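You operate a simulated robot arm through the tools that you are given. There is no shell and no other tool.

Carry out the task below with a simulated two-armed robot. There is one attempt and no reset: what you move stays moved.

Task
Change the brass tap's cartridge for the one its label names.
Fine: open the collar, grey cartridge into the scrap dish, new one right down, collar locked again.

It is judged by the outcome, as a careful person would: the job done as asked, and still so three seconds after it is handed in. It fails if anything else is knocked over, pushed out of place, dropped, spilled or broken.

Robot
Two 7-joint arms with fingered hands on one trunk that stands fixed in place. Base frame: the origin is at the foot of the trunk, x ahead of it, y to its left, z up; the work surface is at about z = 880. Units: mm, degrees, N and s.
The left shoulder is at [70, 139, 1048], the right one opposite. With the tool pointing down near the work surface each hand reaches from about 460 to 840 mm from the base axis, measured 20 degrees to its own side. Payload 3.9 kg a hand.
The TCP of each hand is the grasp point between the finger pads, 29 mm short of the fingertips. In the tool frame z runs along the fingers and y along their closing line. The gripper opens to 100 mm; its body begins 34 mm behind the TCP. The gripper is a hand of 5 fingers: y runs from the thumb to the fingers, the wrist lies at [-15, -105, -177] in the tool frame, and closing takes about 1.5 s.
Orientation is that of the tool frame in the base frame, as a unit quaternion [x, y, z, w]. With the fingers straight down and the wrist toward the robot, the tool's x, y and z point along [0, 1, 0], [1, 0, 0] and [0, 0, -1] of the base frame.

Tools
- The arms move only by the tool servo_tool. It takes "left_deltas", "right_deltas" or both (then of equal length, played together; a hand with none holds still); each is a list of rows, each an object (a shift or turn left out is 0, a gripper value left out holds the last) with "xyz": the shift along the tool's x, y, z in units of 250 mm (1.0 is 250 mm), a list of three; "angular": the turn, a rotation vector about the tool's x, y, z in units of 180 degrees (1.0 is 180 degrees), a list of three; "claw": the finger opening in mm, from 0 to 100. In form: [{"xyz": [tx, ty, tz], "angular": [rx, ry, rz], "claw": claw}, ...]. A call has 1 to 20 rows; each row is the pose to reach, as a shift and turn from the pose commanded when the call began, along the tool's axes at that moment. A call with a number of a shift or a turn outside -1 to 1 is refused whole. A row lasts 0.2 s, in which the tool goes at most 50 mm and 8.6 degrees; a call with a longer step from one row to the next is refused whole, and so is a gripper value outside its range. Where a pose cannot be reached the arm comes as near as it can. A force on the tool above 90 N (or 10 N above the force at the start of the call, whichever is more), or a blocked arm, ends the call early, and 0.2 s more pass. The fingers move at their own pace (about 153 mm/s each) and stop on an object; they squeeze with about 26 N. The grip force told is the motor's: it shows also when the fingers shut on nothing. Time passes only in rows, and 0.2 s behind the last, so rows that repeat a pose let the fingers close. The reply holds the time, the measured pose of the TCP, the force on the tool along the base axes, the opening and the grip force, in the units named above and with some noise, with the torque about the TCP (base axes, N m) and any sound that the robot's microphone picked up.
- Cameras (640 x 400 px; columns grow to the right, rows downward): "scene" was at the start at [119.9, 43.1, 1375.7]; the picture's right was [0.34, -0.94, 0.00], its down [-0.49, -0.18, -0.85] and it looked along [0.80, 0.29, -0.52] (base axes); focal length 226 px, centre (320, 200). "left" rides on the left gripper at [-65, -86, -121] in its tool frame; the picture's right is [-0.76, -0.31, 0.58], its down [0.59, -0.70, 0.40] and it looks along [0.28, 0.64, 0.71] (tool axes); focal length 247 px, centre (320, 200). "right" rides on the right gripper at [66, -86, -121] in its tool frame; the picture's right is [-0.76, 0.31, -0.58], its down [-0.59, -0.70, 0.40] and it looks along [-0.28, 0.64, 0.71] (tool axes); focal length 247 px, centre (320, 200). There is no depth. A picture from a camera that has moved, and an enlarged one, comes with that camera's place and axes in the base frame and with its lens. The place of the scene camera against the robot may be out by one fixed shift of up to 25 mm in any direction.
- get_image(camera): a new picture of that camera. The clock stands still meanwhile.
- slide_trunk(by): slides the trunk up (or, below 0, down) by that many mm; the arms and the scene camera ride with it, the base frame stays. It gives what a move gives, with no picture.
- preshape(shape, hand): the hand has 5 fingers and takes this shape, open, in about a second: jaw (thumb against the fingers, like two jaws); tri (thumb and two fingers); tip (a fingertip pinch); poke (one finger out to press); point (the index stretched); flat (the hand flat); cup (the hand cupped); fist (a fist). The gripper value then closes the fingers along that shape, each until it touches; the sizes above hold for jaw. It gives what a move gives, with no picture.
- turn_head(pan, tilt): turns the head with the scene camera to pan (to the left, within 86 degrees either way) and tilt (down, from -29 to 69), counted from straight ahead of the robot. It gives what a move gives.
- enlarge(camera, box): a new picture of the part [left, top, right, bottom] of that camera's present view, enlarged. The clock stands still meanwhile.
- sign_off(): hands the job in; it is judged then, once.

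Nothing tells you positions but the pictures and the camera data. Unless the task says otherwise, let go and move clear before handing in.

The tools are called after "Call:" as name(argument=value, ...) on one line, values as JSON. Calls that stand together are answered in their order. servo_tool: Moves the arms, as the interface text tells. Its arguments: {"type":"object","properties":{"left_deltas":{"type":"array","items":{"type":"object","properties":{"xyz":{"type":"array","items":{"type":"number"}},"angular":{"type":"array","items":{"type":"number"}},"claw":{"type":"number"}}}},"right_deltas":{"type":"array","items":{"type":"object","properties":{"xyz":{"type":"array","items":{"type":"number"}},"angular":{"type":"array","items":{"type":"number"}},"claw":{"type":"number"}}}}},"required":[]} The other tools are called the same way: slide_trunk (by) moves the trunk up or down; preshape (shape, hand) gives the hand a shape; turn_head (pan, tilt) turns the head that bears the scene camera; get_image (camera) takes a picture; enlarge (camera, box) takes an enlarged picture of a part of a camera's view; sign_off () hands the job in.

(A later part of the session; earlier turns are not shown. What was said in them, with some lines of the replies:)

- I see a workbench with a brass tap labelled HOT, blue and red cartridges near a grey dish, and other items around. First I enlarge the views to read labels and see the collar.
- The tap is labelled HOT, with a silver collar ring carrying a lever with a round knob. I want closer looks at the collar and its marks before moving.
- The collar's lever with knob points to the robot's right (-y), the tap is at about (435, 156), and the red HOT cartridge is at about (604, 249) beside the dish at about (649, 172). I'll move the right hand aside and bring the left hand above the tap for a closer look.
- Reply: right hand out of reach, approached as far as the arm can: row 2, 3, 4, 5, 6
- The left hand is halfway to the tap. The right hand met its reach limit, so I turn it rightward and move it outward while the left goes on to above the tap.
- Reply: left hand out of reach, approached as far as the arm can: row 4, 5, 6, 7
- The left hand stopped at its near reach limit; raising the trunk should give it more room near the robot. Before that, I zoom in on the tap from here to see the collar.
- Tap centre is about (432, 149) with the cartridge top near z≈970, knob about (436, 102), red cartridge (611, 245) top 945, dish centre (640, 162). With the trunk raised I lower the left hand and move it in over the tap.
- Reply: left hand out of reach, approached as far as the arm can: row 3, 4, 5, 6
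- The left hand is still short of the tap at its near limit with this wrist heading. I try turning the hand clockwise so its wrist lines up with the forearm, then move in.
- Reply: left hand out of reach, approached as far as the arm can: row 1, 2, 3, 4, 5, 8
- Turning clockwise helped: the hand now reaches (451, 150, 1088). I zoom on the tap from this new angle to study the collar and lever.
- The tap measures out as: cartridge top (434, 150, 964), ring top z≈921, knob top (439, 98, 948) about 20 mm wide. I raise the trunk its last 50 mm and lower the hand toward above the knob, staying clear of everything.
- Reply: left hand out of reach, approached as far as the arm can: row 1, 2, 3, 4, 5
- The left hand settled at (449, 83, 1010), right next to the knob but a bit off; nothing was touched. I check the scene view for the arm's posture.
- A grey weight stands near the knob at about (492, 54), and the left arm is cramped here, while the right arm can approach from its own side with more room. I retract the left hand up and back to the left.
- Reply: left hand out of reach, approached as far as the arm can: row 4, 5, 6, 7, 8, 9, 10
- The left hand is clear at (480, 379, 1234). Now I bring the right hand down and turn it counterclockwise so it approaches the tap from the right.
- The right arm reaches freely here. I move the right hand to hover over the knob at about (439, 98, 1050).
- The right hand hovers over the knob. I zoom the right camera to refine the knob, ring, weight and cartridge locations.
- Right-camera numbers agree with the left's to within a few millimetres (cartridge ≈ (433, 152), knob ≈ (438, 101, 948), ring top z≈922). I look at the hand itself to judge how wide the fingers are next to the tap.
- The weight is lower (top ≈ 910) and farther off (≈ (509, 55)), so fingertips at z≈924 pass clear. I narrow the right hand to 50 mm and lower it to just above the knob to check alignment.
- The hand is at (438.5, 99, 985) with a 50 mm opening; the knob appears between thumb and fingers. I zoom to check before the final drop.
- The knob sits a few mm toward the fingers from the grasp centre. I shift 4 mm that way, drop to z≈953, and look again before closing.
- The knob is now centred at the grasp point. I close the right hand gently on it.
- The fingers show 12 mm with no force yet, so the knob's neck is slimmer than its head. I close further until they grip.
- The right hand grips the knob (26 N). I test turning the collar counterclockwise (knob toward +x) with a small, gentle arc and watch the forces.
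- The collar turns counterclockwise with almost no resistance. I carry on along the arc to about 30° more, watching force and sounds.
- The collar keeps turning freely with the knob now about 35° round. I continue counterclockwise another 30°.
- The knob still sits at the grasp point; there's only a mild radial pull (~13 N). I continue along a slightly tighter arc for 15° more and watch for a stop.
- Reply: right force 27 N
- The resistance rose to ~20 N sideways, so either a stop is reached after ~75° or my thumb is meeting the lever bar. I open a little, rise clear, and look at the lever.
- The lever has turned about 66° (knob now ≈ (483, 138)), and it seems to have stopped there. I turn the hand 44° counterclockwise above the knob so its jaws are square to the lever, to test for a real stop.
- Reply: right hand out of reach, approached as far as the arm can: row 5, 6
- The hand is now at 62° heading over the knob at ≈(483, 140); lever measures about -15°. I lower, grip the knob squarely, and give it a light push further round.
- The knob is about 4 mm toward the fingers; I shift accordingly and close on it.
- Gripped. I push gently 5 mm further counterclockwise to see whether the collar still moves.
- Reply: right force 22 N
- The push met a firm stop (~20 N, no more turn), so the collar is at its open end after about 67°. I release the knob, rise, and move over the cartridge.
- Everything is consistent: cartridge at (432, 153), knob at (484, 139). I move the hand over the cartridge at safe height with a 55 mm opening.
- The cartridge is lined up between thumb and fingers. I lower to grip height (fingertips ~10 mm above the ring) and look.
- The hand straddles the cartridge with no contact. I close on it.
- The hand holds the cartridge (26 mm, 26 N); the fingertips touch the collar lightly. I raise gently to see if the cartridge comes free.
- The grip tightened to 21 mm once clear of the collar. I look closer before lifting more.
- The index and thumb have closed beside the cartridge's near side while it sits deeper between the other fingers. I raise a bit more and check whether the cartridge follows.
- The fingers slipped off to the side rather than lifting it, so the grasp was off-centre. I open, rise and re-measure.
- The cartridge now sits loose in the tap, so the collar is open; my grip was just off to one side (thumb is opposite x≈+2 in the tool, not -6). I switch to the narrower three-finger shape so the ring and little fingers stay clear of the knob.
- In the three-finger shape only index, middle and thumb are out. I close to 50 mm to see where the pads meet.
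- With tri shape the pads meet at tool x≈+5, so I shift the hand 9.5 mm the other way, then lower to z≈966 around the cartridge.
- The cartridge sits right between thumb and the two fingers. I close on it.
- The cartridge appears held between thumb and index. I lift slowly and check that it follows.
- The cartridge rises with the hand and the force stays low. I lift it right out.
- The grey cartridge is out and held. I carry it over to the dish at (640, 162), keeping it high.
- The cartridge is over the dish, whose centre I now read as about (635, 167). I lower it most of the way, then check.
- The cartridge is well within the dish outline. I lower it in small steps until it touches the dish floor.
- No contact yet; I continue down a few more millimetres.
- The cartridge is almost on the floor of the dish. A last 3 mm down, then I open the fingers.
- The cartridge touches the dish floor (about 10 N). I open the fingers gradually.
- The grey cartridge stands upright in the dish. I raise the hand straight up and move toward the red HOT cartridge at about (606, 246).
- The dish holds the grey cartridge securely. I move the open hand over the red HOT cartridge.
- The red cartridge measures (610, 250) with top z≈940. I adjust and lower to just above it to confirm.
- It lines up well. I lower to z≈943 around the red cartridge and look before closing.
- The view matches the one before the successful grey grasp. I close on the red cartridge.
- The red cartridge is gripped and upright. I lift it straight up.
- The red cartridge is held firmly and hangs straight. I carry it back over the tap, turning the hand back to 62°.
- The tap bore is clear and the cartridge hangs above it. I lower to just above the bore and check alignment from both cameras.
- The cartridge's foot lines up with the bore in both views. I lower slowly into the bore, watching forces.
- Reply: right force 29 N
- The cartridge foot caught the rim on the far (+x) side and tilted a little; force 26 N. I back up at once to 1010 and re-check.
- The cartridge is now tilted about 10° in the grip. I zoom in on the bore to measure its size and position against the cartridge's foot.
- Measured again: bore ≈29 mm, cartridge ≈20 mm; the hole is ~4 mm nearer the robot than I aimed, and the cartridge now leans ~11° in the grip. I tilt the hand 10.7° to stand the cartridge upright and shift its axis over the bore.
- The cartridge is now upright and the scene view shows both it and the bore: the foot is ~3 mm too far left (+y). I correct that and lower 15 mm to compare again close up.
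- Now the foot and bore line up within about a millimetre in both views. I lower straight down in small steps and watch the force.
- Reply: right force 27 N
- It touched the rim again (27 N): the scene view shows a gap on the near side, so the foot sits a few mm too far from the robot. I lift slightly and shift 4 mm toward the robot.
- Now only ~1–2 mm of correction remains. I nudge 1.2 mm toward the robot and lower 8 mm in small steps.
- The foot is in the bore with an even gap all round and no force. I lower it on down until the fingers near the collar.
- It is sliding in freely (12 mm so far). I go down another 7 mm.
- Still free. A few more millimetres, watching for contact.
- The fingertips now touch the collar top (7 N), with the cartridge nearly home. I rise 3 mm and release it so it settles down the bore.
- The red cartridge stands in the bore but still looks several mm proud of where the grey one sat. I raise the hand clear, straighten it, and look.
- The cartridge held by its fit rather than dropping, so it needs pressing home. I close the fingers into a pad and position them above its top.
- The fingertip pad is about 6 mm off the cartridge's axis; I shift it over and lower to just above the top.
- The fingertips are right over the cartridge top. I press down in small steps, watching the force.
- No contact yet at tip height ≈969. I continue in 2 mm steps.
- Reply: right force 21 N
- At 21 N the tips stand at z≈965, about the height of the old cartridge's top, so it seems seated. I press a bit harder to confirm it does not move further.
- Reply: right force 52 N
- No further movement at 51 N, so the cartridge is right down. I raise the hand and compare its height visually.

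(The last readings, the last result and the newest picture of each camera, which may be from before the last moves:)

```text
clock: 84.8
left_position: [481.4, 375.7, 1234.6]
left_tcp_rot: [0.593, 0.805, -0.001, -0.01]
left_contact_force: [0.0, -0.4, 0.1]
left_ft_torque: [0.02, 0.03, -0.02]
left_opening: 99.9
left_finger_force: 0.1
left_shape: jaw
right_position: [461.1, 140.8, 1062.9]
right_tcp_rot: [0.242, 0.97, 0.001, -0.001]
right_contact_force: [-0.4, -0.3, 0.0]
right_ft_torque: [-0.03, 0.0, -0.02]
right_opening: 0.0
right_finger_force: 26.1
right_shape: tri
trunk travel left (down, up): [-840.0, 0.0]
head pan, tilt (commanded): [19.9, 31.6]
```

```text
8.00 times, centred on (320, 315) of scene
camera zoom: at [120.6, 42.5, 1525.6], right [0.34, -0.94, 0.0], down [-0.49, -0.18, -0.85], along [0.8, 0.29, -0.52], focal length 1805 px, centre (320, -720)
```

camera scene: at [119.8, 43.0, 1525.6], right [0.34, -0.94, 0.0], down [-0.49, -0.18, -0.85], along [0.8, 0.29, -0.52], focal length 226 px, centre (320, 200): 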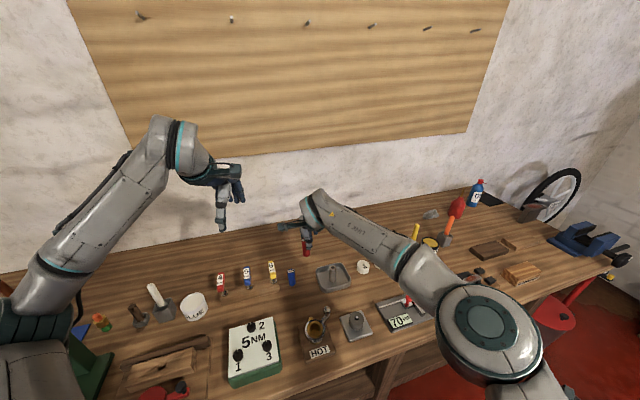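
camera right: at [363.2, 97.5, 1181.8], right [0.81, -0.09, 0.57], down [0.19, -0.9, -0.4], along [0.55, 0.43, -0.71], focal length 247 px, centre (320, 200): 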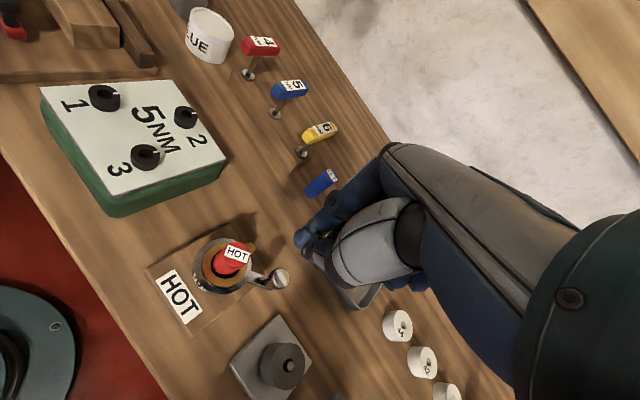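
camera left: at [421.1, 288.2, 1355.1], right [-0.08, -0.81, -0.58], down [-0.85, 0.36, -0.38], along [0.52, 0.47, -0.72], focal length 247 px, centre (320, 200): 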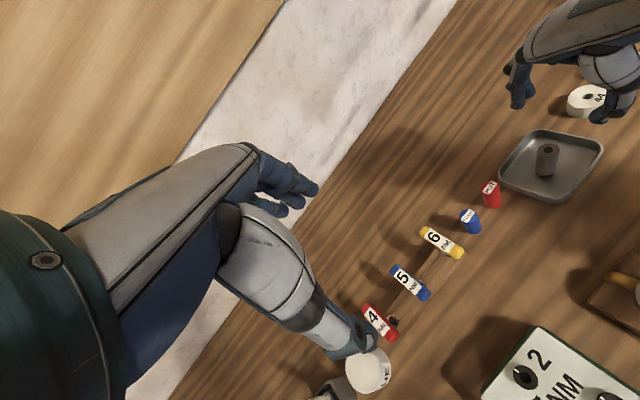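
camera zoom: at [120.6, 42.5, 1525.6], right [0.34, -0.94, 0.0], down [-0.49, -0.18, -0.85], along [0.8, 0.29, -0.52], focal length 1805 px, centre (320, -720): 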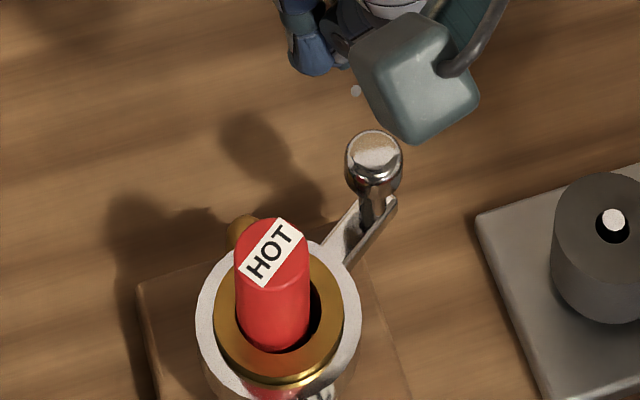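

The red cartridge sits exactly as far in as the grey one did. Now I go back to the knob (≈(484, 139)) to turn the collar clockwise to its locked position.

Call:
servo_tool(right_deltas=[{"xyz": [-0.03, 0.005, 0], "angular": [0, 0, 0.036], "claw": 30}, {"xyz": [-0.06, 0.01, 0], "angular": [0, 0, 0.072], "claw": 50}, {"xyz": [-0.099, 0.018, 0.04], "angular": [0, 0, 0.108], "claw": 50}, {"xyz": [-0.099, 0.018, 0.12], "angular": [0, 0, 0.144], "claw": 50}, {"xyz": [-0.099, 0.018, 0.2], "angular": [0, 0, 0.178], "claw": 50}, {"xyz": [-0.099, 0.018, 0.2], "angular": [0, 0, 0.178], "claw": 50}])

Call:
enlarge(camera="right", box=[210, 160, 390, 330])

Call:
enlarge(camera="scene", box=[290, 280, 370, 340])

```text
clock: 86.2
left_position: [480.9, 376.3, 1234.3]
left_tcp_rot: [0.594, 0.805, 0.0, -0.01]
left_contact_force: [-0.2, -0.4, 0.4]
left_ft_torque: [0.0, 0.0, -0.02]
left_opening: 99.8
left_finger_force: 0.1
left_shape: jaw
right_position: [484.1, 134.1, 1012.7]
right_tcp_rot: [0.501, 0.865, 0.001, -0.001]
right_contact_force: [-0.6, 0.1, -0.8]
right_ft_torque: [-0.03, -0.01, -0.02]
right_opening: 49.8
right_finger_force: 0.1
right_shape: tri
trunk travel left (down, up): [-840.0, 0.0]
head pan, tilt (commanded): [19.9, 31.6]
```

```text
2.35 times, centred on (300, 245) of right
camera zoom: at [376.7, 149.0, 1131.6], right [0.64, -0.5, 0.58], down [-0.32, -0.86, -0.4], along [0.7, 0.07, -0.71], focal length 581 px, centre (367, 94)
```

zoom: 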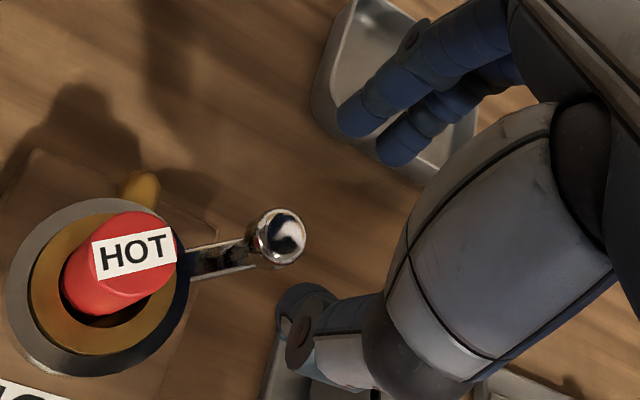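

```text
6.67 times, centred on (330, 310) of scene
camera zoom: at [119.9, 42.6, 1525.7], right [0.34, -0.94, 0.0], down [-0.49, -0.18, -0.85], along [0.8, 0.29, -0.52], focal length 1504 px, centre (253, -533)
```

zoom: 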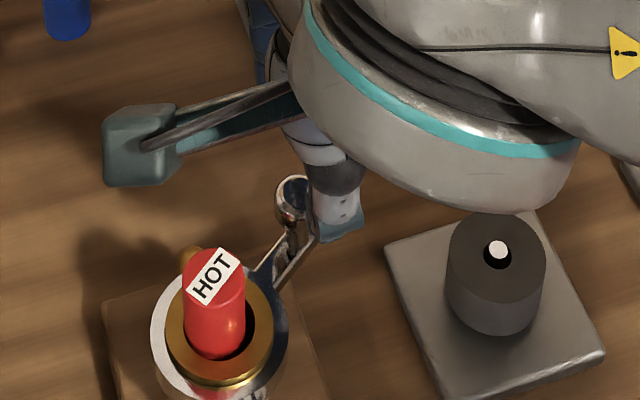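

The knob is about 4 mm off the grip centre; I correct, lower around it and check.

Call:
servo_tool(right_deltas=[{"xyz": [-0.0175, 0, 0.06]}, {"xyz": [-0.0175, 0, 0.14]}, {"xyz": [-0.0175, 0, 0.21]}, {"xyz": [-0.0175, 0, 0.236]}])

Call:
enlarge(camera="right", box=[210, 150, 390, 320])

Call:
enlarge(camera="scene", box=[290, 280, 370, 340])

```text
clock: 87.2
left_position: [482.1, 379.5, 1234.9]
left_tcp_rot: [0.593, 0.805, -0.001, -0.011]
left_contact_force: [-0.3, 0.3, 1.4]
left_ft_torque: [0.01, -0.04, -0.01]
left_opening: 99.8
left_finger_force: 0.0
left_shape: jaw
right_position: [486.8, 130.6, 954.3]
right_tcp_rot: [0.501, 0.866, 0.0, -0.001]
right_contact_force: [-0.2, -0.1, 0.5]
right_ft_torque: [-0.02, 0.0, 0.0]
right_opening: 49.6
right_finger_force: 0.0
right_shape: tri
trunk travel left (down, up): [-840.0, 0.0]
head pan, tilt (commanded): [19.9, 31.6]
```

```text
2.35 times, centred on (300, 235) of right
camera zoom: at [379.1, 145.3, 1073.3], right [0.64, -0.5, 0.58], down [-0.32, -0.86, -0.4], along [0.7, 0.07, -0.71], focal length 581 px, centre (367, 118)
```

zoom: 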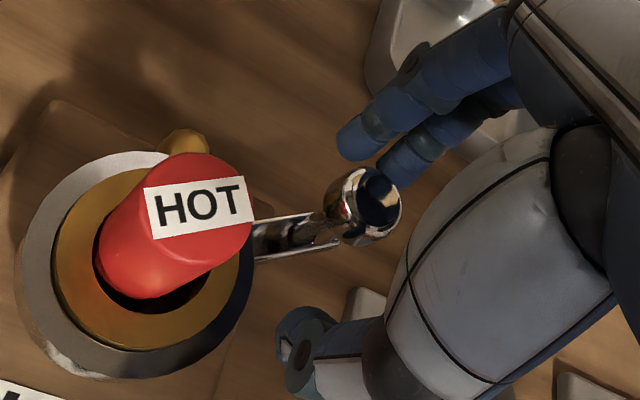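

```text
6.67 times, centred on (330, 310) of scene
camera zoom: at [120.0, 43.0, 1525.7], right [0.34, -0.94, 0.0], down [-0.49, -0.18, -0.85], along [0.8, 0.29, -0.52], focal length 1504 px, centre (253, -533)
```

zoom: 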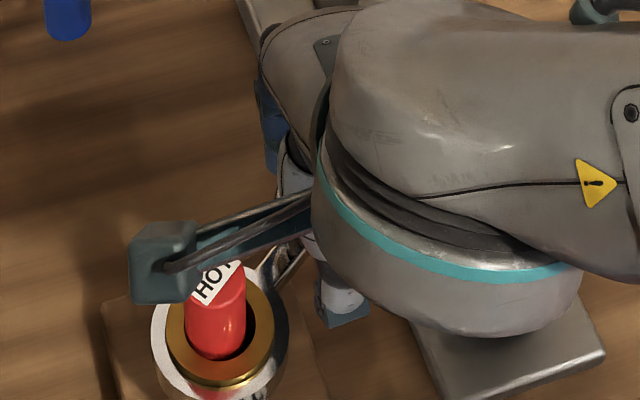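

The knob sits between thumb and fingers. I close on it.

Call:
servo_tool(right_deltas=[{"claw": 36}, {"claw": 24}, {"claw": 14}, {"claw": 6}, {"claw": 0}, {"claw": 0}, {"claw": 0}])

Call:
enlarge(camera="right", box=[210, 150, 390, 320])

```text
clock: 88.8
left_position: [480.9, 378.8, 1235.1]
left_tcp_rot: [0.593, 0.805, -0.001, -0.01]
left_contact_force: [0.2, 0.1, -0.9]
left_ft_torque: [0.0, 0.02, -0.04]
left_opening: 100.1
left_finger_force: 0.1
left_shape: jaw
right_position: [483.6, 131.1, 954.1]
right_tcp_rot: [0.501, 0.865, 0.001, 0.0]
right_contact_force: [-2.1, 0.4, -0.4]
right_ft_torque: [0.06, -0.01, 0.04]
right_opening: 0.2
right_finger_force: 26.3
right_shape: tri
trunk travel left (down, up): [-840.0, 0.0]
head pan, tilt (commanded): [19.9, 31.6]
```

```text
2.35 times, centred on (300, 235) of right
camera zoom: at [378.4, 145.5, 1073.5], right [0.64, -0.5, 0.58], down [-0.32, -0.86, -0.4], along [0.7, 0.08, -0.71], focal length 581 px, centre (367, 118)
```

zoom: 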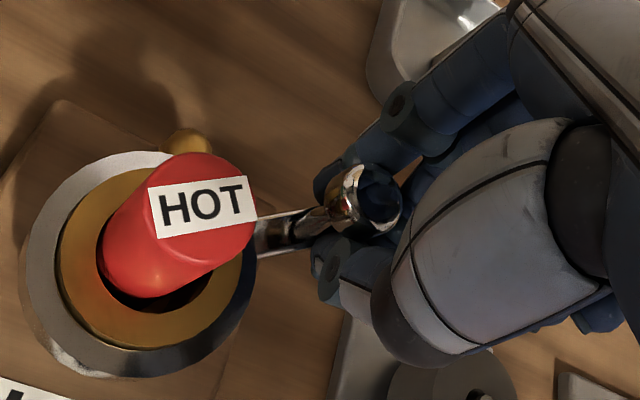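

The knob is captured. I turn the collar clockwise along its arc, first to about -50°, checking forces.

Call:
servo_tool(right_deltas=[{"xyz": [-0.012, -0.0131, 0]}, {"xyz": [-0.0229, -0.0271, 0]}, {"xyz": [-0.0325, -0.0421, 0]}, {"xyz": [-0.0408, -0.0578, 0]}, {"xyz": [-0.0476, -0.0742, 0]}, {"xyz": [-0.053, -0.0912, 0]}, {"xyz": [-0.0569, -0.1085, 0]}])

Call:
enlarge(camera="right", box=[210, 150, 390, 320])

Call:
enlarge(camera="scene", box=[290, 280, 370, 340])

```text
clock: 90.3
left_position: [482.5, 377.8, 1234.3]
left_tcp_rot: [0.594, 0.805, -0.001, -0.011]
left_contact_force: [0.7, 0.0, -0.8]
left_ft_torque: [-0.02, -0.01, 0.0]
left_opening: 100.0
left_finger_force: 0.1
left_shape: jaw
right_position: [471.0, 104.8, 953.0]
right_tcp_rot: [0.502, 0.865, 0.001, 0.0]
right_contact_force: [6.0, 1.2, 5.4]
right_ft_torque: [0.08, -0.03, -0.25]
right_opening: 1.9
right_finger_force: 25.8
right_shape: tri
trunk travel left (down, up): [-840.0, 0.0]
head pan, tilt (commanded): [19.9, 31.6]
```

```text
2.35 times, centred on (300, 235) of right
camera zoom: at [363.6, 119.5, 1073.1], right [0.64, -0.51, 0.58], down [-0.32, -0.86, -0.4], along [0.7, 0.07, -0.71], focal length 581 px, centre (367, 118)
```

zoom: 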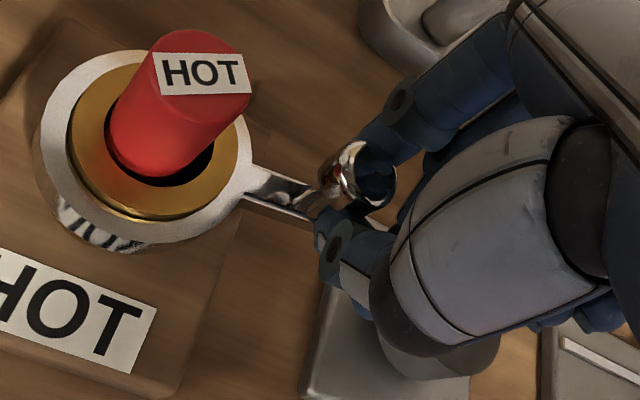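

```text
6.67 times, centred on (330, 310) of scene
camera zoom: at [120.4, 43.1, 1525.7], right [0.34, -0.94, 0.0], down [-0.49, -0.18, -0.85], along [0.8, 0.29, -0.52], focal length 1504 px, centre (253, -533)
```

zoom: 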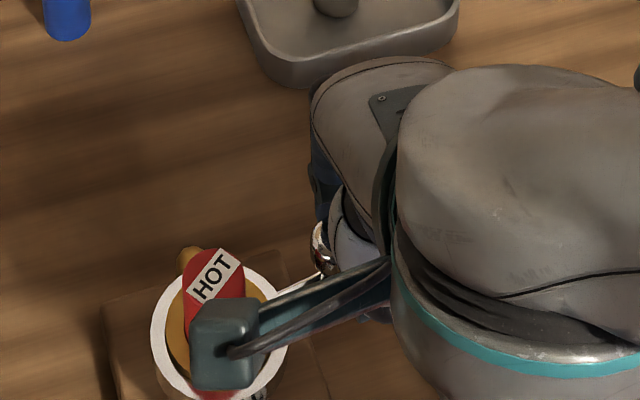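

The collar follows easily. I continue clockwise to about -75°.

Call:
servo_tool(right_deltas=[{"xyz": [-0.0024, -0.0176, 0]}, {"xyz": [-0.0032, -0.0354, 0]}, {"xyz": [-0.0024, -0.0531, 0]}, {"xyz": [0, -0.0708, 0]}, {"xyz": [0.0037, -0.0881, 0]}])

Call:
enlarge(camera="right", box=[210, 150, 390, 320])

```text
clock: 91.5
left_position: [481.8, 376.1, 1234.1]
left_tcp_rot: [0.594, 0.805, 0.0, -0.011]
left_contact_force: [0.6, 0.1, 0.3]
left_ft_torque: [0.0, 0.04, 0.01]
left_opening: 100.1
left_finger_force: 0.1
left_shape: jaw
right_position: [449.9, 91.0, 951.5]
right_tcp_rot: [0.501, 0.866, -0.003, -0.002]
right_contact_force: [3.9, -15.8, -3.1]
right_ft_torque: [-0.13, -0.07, -0.05]
right_opening: 0.0
right_finger_force: 26.0
right_shape: tri
trunk travel left (down, up): [-840.0, 0.0]
head pan, tilt (commanded): [19.9, 31.6]
```

```text
2.35 times, centred on (300, 235) of right
camera zoom: at [342.7, 107.0, 1071.1], right [0.65, -0.5, 0.57], down [-0.32, -0.86, -0.4], along [0.69, 0.07, -0.72], focal length 581 px, centre (367, 118)
```

zoom: 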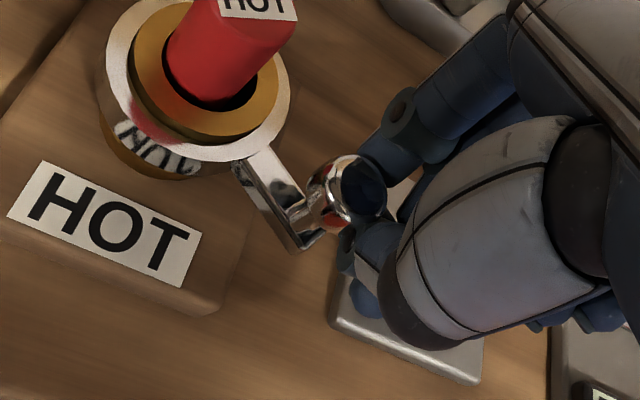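

The knob reached about -75° but has slipped to the edge of the grip. I open, rise, and look before finishing the last few degrees by pushing.

Call:
servo_tool(right_deltas=[{"claw": 20}, {"claw": 36}, {"claw": 36}, {"xyz": [0, 0, -0.08], "claw": 36}, {"xyz": [0, 0, -0.18], "claw": 36}, {"xyz": [0, 0, -0.26], "claw": 36}])

Call:
get_image(camera="right")

Call:
enlarge(camera="right", box=[190, 170, 370, 340])

Call:
enlarge(camera="scene", box=[290, 290, 370, 350])

```text
clock: 93.0
left_position: [481.5, 377.0, 1235.0]
left_tcp_rot: [0.594, 0.804, 0.0, -0.011]
left_contact_force: [0.5, 1.1, -0.2]
left_ft_torque: [-0.02, 0.0, -0.03]
left_opening: 100.3
left_finger_force: 0.0
left_shape: jaw
right_position: [450.3, 94.0, 1018.6]
right_tcp_rot: [0.501, 0.865, 0.001, 0.0]
right_contact_force: [0.0, 0.4, -0.4]
right_ft_torque: [0.01, -0.02, 0.0]
right_opening: 35.6
right_finger_force: 0.0
right_shape: tri
trunk travel left (down, up): [-840.0, 0.0]
head pan, tilt (commanded): [19.9, 31.6]
```

```text
taken
camera right: at [343.2, 108.8, 1139.2], right [0.64, -0.5, 0.58], down [-0.32, -0.86, -0.4], along [0.7, 0.08, -0.71], focal length 247 px, centre (320, 200)
```

right: 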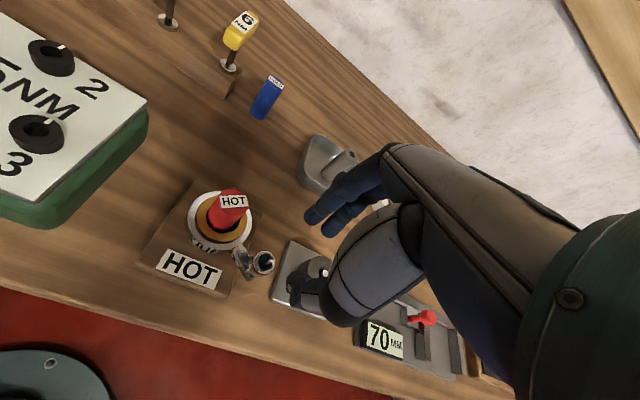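

```text
2.35 times, centred on (280, 255) of right
camera zoom: at [343.2, 108.8, 1139.2], right [0.64, -0.5, 0.58], down [-0.32, -0.86, -0.4], along [0.7, 0.08, -0.71], focal length 581 px, centre (414, 71)
```

zoom: 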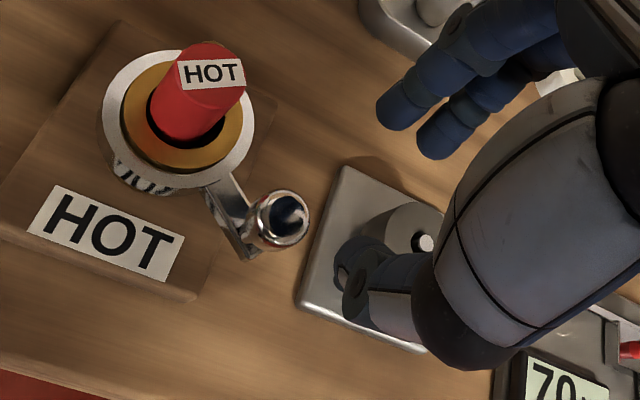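

```text
6.67 times, centred on (330, 320) of scene
camera zoom: at [119.9, 42.2, 1525.6], right [0.34, -0.94, 0.0], down [-0.49, -0.18, -0.85], along [0.8, 0.29, -0.52], focal length 1504 px, centre (253, -600)
```

zoom: 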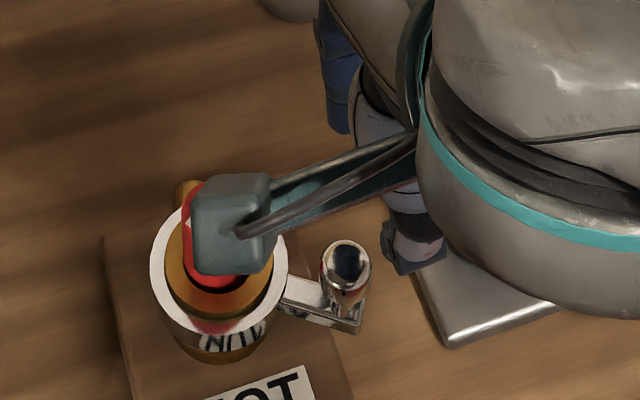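

The lever is at about -81°, within a degree or two of its original -82°. To make sure it's fully home I close the fingers and will push the knob gently from its +x side.

Call:
servo_tool(right_deltas=[{"xyz": [-0.01, 0.033, 0], "claw": 20}, {"xyz": [-0.021, 0.066, 0], "claw": 0}, {"xyz": [-0.021, 0.066, 0], "claw": 0}, {"xyz": [-0.021, 0.066, 0], "claw": 0}, {"xyz": [-0.021, 0.066, 0.08], "claw": 0}])

Call:
enlarge(camera="right", box=[190, 160, 370, 330])

```text
clock: 94.2
left_position: [482.9, 377.0, 1233.7]
left_tcp_rot: [0.593, 0.805, -0.003, -0.011]
left_contact_force: [0.8, -1.1, -0.3]
left_ft_torque: [-0.02, 0.0, 0.01]
left_opening: 100.0
left_finger_force: 0.1
left_shape: jaw
right_position: [468.4, 97.7, 997.7]
right_tcp_rot: [0.501, 0.865, -0.001, -0.002]
right_contact_force: [-0.4, -0.4, 0.4]
right_ft_torque: [0.01, 0.02, 0.02]
right_opening: 0.1
right_finger_force: 25.9
right_shape: tri
trunk travel left (down, up): [-840.0, 0.0]
head pan, tilt (commanded): [19.9, 31.6]
```

```text
2.35 times, centred on (280, 245) of right
camera zoom: at [361.2, 113.2, 1118.0], right [0.64, -0.5, 0.58], down [-0.32, -0.86, -0.4], along [0.7, 0.07, -0.71], focal length 581 px, centre (414, 94)
```

zoom: 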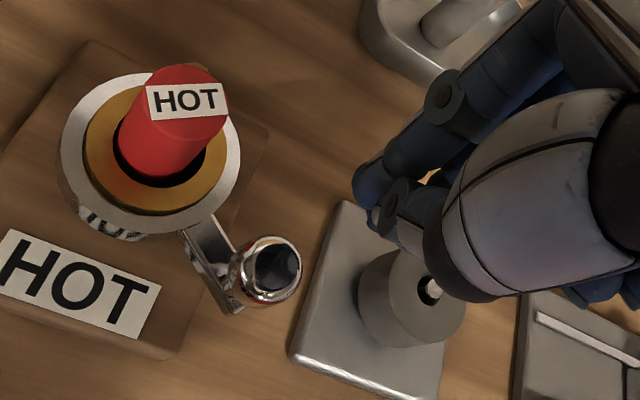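

The fingertip pad is beside the knob. I lower to knob height.

Call:
servo_tool(right_deltas=[{"xyz": [0, 0, 0.05]}, {"xyz": [0, 0, 0.1]}, {"xyz": [0, 0, 0.15]}])

Call:
enlarge(camera="right", box=[190, 140, 370, 310])

```text
clock: 95.0
left_position: [482.4, 377.0, 1234.7]
left_tcp_rot: [0.593, 0.805, 0.0, -0.01]
left_contact_force: [0.2, -0.6, -0.6]
left_ft_torque: [-0.03, -0.01, -0.01]
left_opening: 100.1
left_finger_force: 0.0
left_shape: jaw
right_position: [467.0, 98.8, 960.3]
right_tcp_rot: [0.5, 0.866, 0.001, -0.001]
right_contact_force: [-0.1, -0.3, -0.5]
right_ft_torque: [0.01, -0.02, 0.0]
right_opening: 0.0
right_finger_force: 26.0
right_shape: tri
trunk travel left (down, up): [-840.0, 0.0]
head pan, tilt (commanded): [19.9, 31.6]
```

```text
2.35 times, centred on (280, 225) of right
camera zoom: at [360.0, 113.5, 1081.0], right [0.64, -0.5, 0.58], down [-0.32, -0.86, -0.4], along [0.7, 0.08, -0.71], focal length 581 px, centre (414, 141)
```

zoom: 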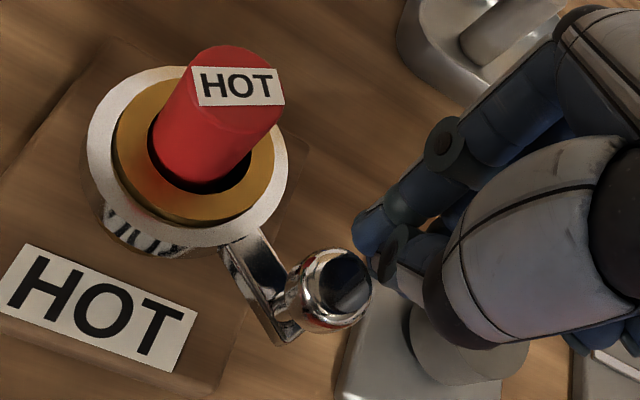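

I align the pad with the knob and push gently toward -x (clockwise) in small steps.

Call:
servo_tool(right_deltas=[{"xyz": [-0.0128, -0.0258, 0]}, {"xyz": [-0.007, -0.0409, 0]}, {"xyz": [-0.001, -0.0559, 0]}])

Call:
enlarge(camera="right", box=[190, 140, 370, 310])

```text
clock: 95.8
left_position: [481.0, 377.9, 1234.5]
left_tcp_rot: [0.594, 0.804, 0.0, -0.01]
left_contact_force: [-0.2, -0.2, 0.0]
left_ft_torque: [0.02, 0.01, 0.0]
left_opening: 99.9
left_finger_force: 0.0
left_shape: jaw
right_position: [456.0, 90.7, 960.4]
right_tcp_rot: [0.5, 0.866, 0.0, 0.0]
right_contact_force: [1.2, -0.3, -0.3]
right_ft_torque: [-0.01, 0.03, 0.01]
right_opening: 0.0
right_finger_force: 25.9
right_shape: tri
trunk travel left (down, up): [-840.0, 0.0]
head pan, tilt (commanded): [19.9, 31.6]
```

```text
2.35 times, centred on (280, 225) of right
camera zoom: at [348.3, 106.2, 1080.5], right [0.64, -0.5, 0.58], down [-0.32, -0.86, -0.4], along [0.7, 0.07, -0.71], focal length 581 px, centre (414, 141)
```

zoom: 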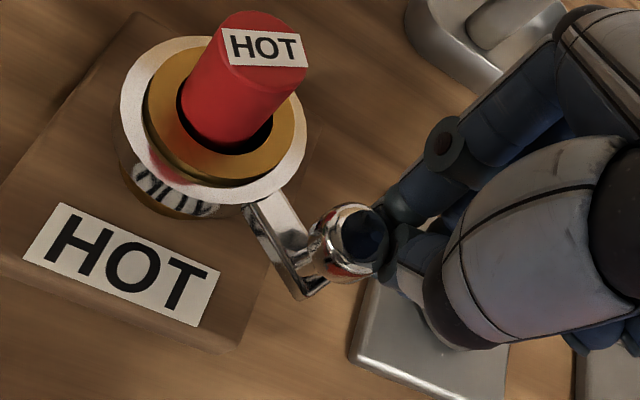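

The pad is now against the knob. I push on along the tangent, in 2 mm steps.

Call:
servo_tool(right_deltas=[{"xyz": [0.003, -0.0075, 0]}, {"xyz": [0.0059, -0.015, 0]}])

```text
clock: 96.3
left_position: [482.3, 378.1, 1234.4]
left_tcp_rot: [0.593, 0.805, -0.002, -0.011]
left_contact_force: [0.3, 0.1, -0.3]
left_ft_torque: [-0.01, 0.01, -0.01]
left_opening: 100.0
left_finger_force: 0.0
left_shape: jaw
right_position: [450.8, 90.7, 960.6]
right_tcp_rot: [0.501, 0.865, 0.001, -0.001]
right_contact_force: [4.9, -0.3, -0.1]
right_ft_torque: [0.02, -0.11, -0.04]
right_opening: 0.0
right_finger_force: 26.4
right_shape: tri
trunk travel left (down, up): [-840.0, 0.0]
head pan, tilt (commanded): [19.9, 31.6]
```

Call:
servo_tool(right_deltas=[{"xyz": [0.003, -0.0075, 0]}, {"xyz": [0.0059, -0.015, 0]}])

Call:
enlarge(camera="right", box=[190, 140, 370, 310])

```text
clock: 97.0
left_position: [483.0, 378.5, 1233.6]
left_tcp_rot: [0.594, 0.805, -0.001, -0.011]
left_contact_force: [0.3, 0.5, -0.1]
left_ft_torque: [0.0, 0.02, 0.0]
left_opening: 100.0
left_finger_force: 0.0
left_shape: jaw
right_position: [450.3, 89.4, 959.5]
right_tcp_rot: [0.502, 0.865, 0.0, -0.001]
right_contact_force: [12.0, -1.4, 0.8]
right_ft_torque: [-0.04, -0.21, -0.12]
right_opening: 0.0
right_finger_force: 26.2
right_shape: tri
trunk travel left (down, up): [-840.0, 0.0]
head pan, tilt (commanded): [19.9, 31.6]
```

```text
2.35 times, centred on (280, 225) of right
camera zoom: at [343.0, 104.5, 1080.1], right [0.64, -0.51, 0.58], down [-0.32, -0.86, -0.4], along [0.7, 0.07, -0.71], focal length 581 px, centre (414, 141)
```

zoom: 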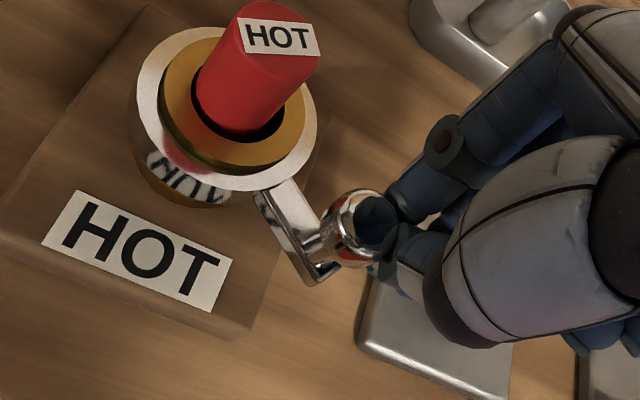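

Resistance has risen to 12 N with hardly any motion: the lever is back at its end, about -83.5°. One slightly firmer push to be sure it is home.

Call:
servo_tool(right_deltas=[{"xyz": [0.003, -0.0075, 0]}, {"xyz": [0.0059, -0.015, 0]}, {"xyz": [0.0059, -0.015, 0]}])

Call:
enlarge(camera="right", box=[190, 140, 370, 310])

```text
clock: 97.8
left_position: [485.8, 378.5, 1233.3]
left_tcp_rot: [0.594, 0.804, -0.002, -0.012]
left_contact_force: [0.2, 0.4, 0.6]
left_ft_torque: [-0.01, 0.0, 0.01]
left_opening: 100.0
left_finger_force: 0.1
left_shape: jaw
right_position: [448.0, 88.3, 961.0]
right_tcp_rot: [0.502, 0.865, 0.001, -0.001]
right_contact_force: [23.5, -4.0, 4.1]
right_ft_torque: [0.01, -0.34, -0.27]
right_opening: 0.0
right_finger_force: 26.3
right_shape: tri
trunk travel left (down, up): [-840.0, 0.0]
head pan, tilt (commanded): [19.9, 31.6]
```

```text
2.35 times, centred on (280, 225) of right
camera zoom: at [340.8, 103.5, 1079.8], right [0.64, -0.51, 0.57], down [-0.32, -0.86, -0.4], along [0.7, 0.07, -0.71], focal length 581 px, centre (414, 141)
```

zoom: 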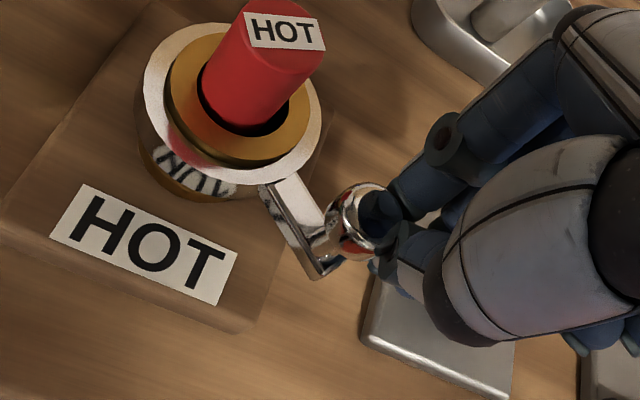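

The lever is hard against its end (23 N). I back off, rise and move the hand aside to inspect.

Call:
servo_tool(right_deltas=[{"xyz": [-0.024, 0.0416, 0]}, {"xyz": [-0.036, 0.0624, 0]}, {"xyz": [-0.036, 0.0624, -0.12]}, {"xyz": [-0.036, 0.0624, -0.28]}, {"xyz": [-0.1, 0.0624, -0.4]}, {"xyz": [-0.2, 0.0624, -0.5]}, {"xyz": [-0.3, 0.0624, -0.6]}, {"xyz": [-0.4, 0.0624, -0.6]}])

Call:
get_image(camera="right")

Call:
enlarge(camera="scene", box=[290, 290, 370, 350])

Call:
get_image(camera="scene")

```text
clock: 99.5
left_position: [482.7, 376.2, 1234.3]
left_tcp_rot: [0.593, 0.805, -0.001, -0.012]
left_contact_force: [0.4, -0.2, -0.3]
left_ft_torque: [0.01, 0.02, 0.01]
left_opening: 99.8
left_finger_force: 0.1
left_shape: jaw
right_position: [507.7, 8.5, 1108.7]
right_tcp_rot: [0.501, 0.866, 0.0, -0.002]
right_contact_force: [0.2, 0.3, -0.3]
right_ft_torque: [0.01, 0.0, -0.02]
right_opening: 0.0
right_finger_force: 26.0
right_shape: tri
trunk travel left (down, up): [-840.0, 0.0]
head pan, tilt (commanded): [19.9, 31.6]
```

```text
taken
camera right: at [400.4, 23.0, 1229.7], right [0.64, -0.5, 0.57], down [-0.32, -0.86, -0.4], along [0.7, 0.08, -0.71], focal length 247 px, centre (320, 200)
```

right: 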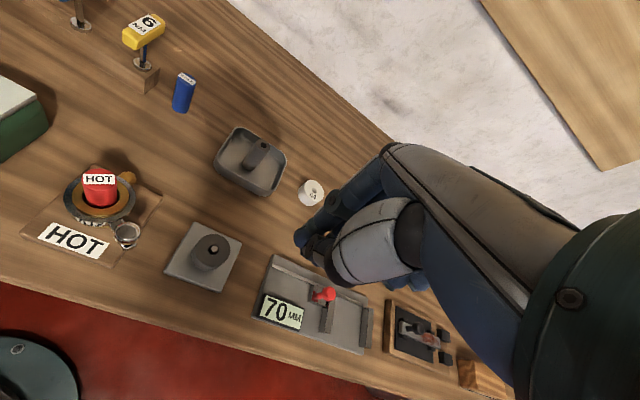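

```text
6.67 times, centred on (330, 320) of scene
camera zoom: at [121.3, 41.2, 1525.5], right [0.34, -0.94, 0.0], down [-0.49, -0.18, -0.85], along [0.8, 0.29, -0.52], focal length 1504 px, centre (253, -600)
```

zoom: 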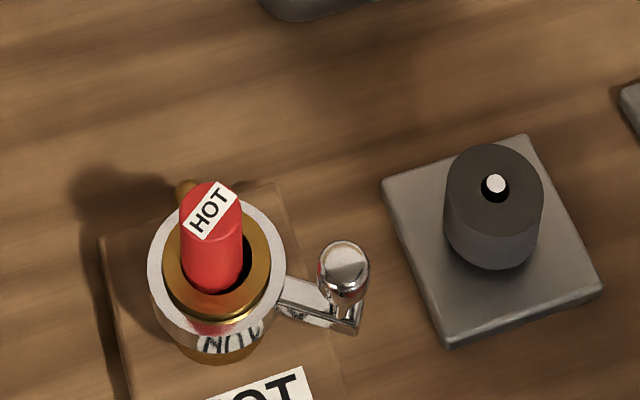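

```text
taken
camera scene: at [121.3, 41.2, 1525.5], right [0.34, -0.94, 0.0], down [-0.49, -0.18, -0.85], along [0.8, 0.29, -0.52], focal length 226 px, centre (320, 200)
```

scene: 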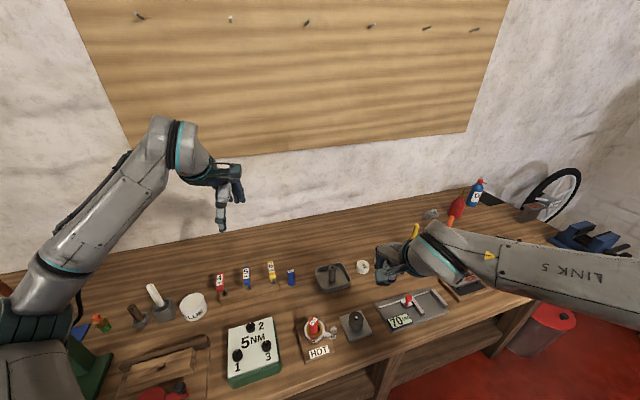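

The red HOT cartridge's top matches the old one's height within a millimetre or two, and the lever is back at its original angle. I check the dish and the rest of the bench before handing in.

Call:
enlarge(camera="right", box=[20, 60, 300, 270])

Call:
enlarge(camera="scene", box=[190, 240, 390, 380])

Call:
servo_tool(right_deltas=[{"xyz": [-0.05, 0, -0.05], "claw": 40}, {"xyz": [-0.1, 0, -0.1], "claw": 80}, {"xyz": [-0.1, 0, -0.1], "claw": 80}])

```text
1.90 times, centred on (160, 165) of right
camera zoom: at [400.4, 23.0, 1229.7], right [0.64, -0.5, 0.57], down [-0.32, -0.86, -0.4], along [0.7, 0.08, -0.71], focal length 470 px, centre (625, 267)
```

zoom: 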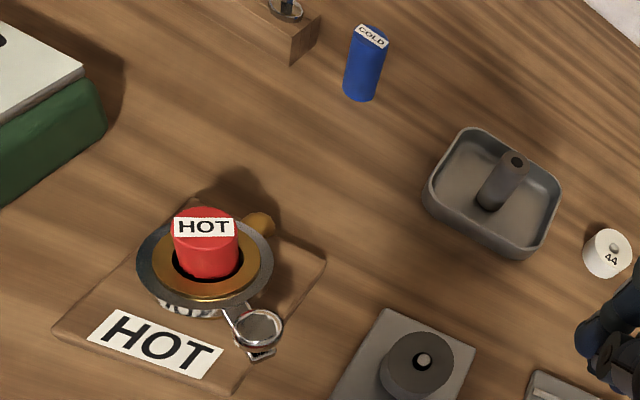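

```text
2.86 times, centred on (290, 310) of scene
camera zoom: at [121.3, 41.2, 1525.5], right [0.34, -0.94, 0.0], down [-0.49, -0.18, -0.85], along [0.8, 0.29, -0.52], focal length 644 px, centre (406, -114)
```

zoom: 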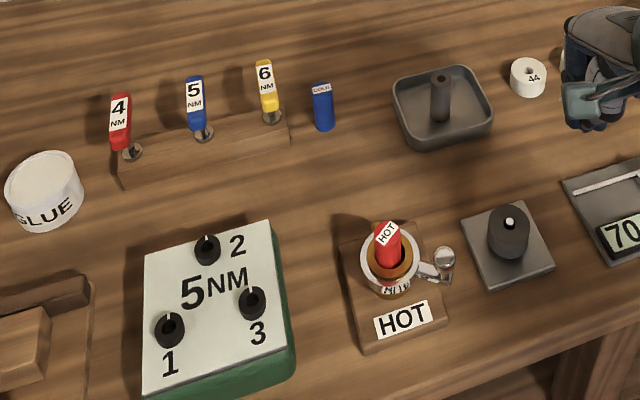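

```text
clock: 100.3
left_position: [481.2, 380.2, 1233.6]
left_tcp_rot: [0.593, 0.805, -0.001, -0.01]
left_contact_force: [0.5, -0.1, -0.7]
left_ft_torque: [0.0, -0.01, 0.04]
left_opening: 100.0
left_finger_force: 0.0
left_shape: jaw
right_position: [519.0, -10.1, 1136.1]
right_tcp_rot: [0.501, 0.866, 0.0, -0.001]
right_contact_force: [0.2, -0.1, 0.8]
right_ft_torque: [-0.04, 0.01, -0.01]
right_opening: 79.6
right_finger_force: 0.0
right_shape: tri
trunk travel left (down, up): [-840.0, 0.0]
head pan, tilt (commanded): [19.9, 31.6]
```

The red HOT cartridge is fully seated in the tap and the collar lever is back at its locked stop. The grey cartridge stands in the scrap dish, the other items are in place, and both hands are clear, so I hand the job in.

Call:
sign_off()

```text
The job is handed in.
```

The brass tap now holds the red HOT cartridge its label calls for, and the job is handed in.

- **Collar:** I turned the lever counterclockwise about 67° to its open stop. After the swap I pushed it back against its locked stop, within about a degree of where it started. No click was heard at the stop, and I did not try pulling the new cartridge to test the lock.
- **Grey cartridge:** it stands upright in the scrap dish.
- **Red cartridge:** it caught the rim twice on the way in, once tilting in my grip. It then slid in freely, and pressing with about 51 N moved it no further. Its top matches the height of the old one within a millimetre or two. It sits slightly off-centre in the bore.
- **Rest of the bench:** in the final pictures nothing else looks moved or knocked over, and both hands are clear.
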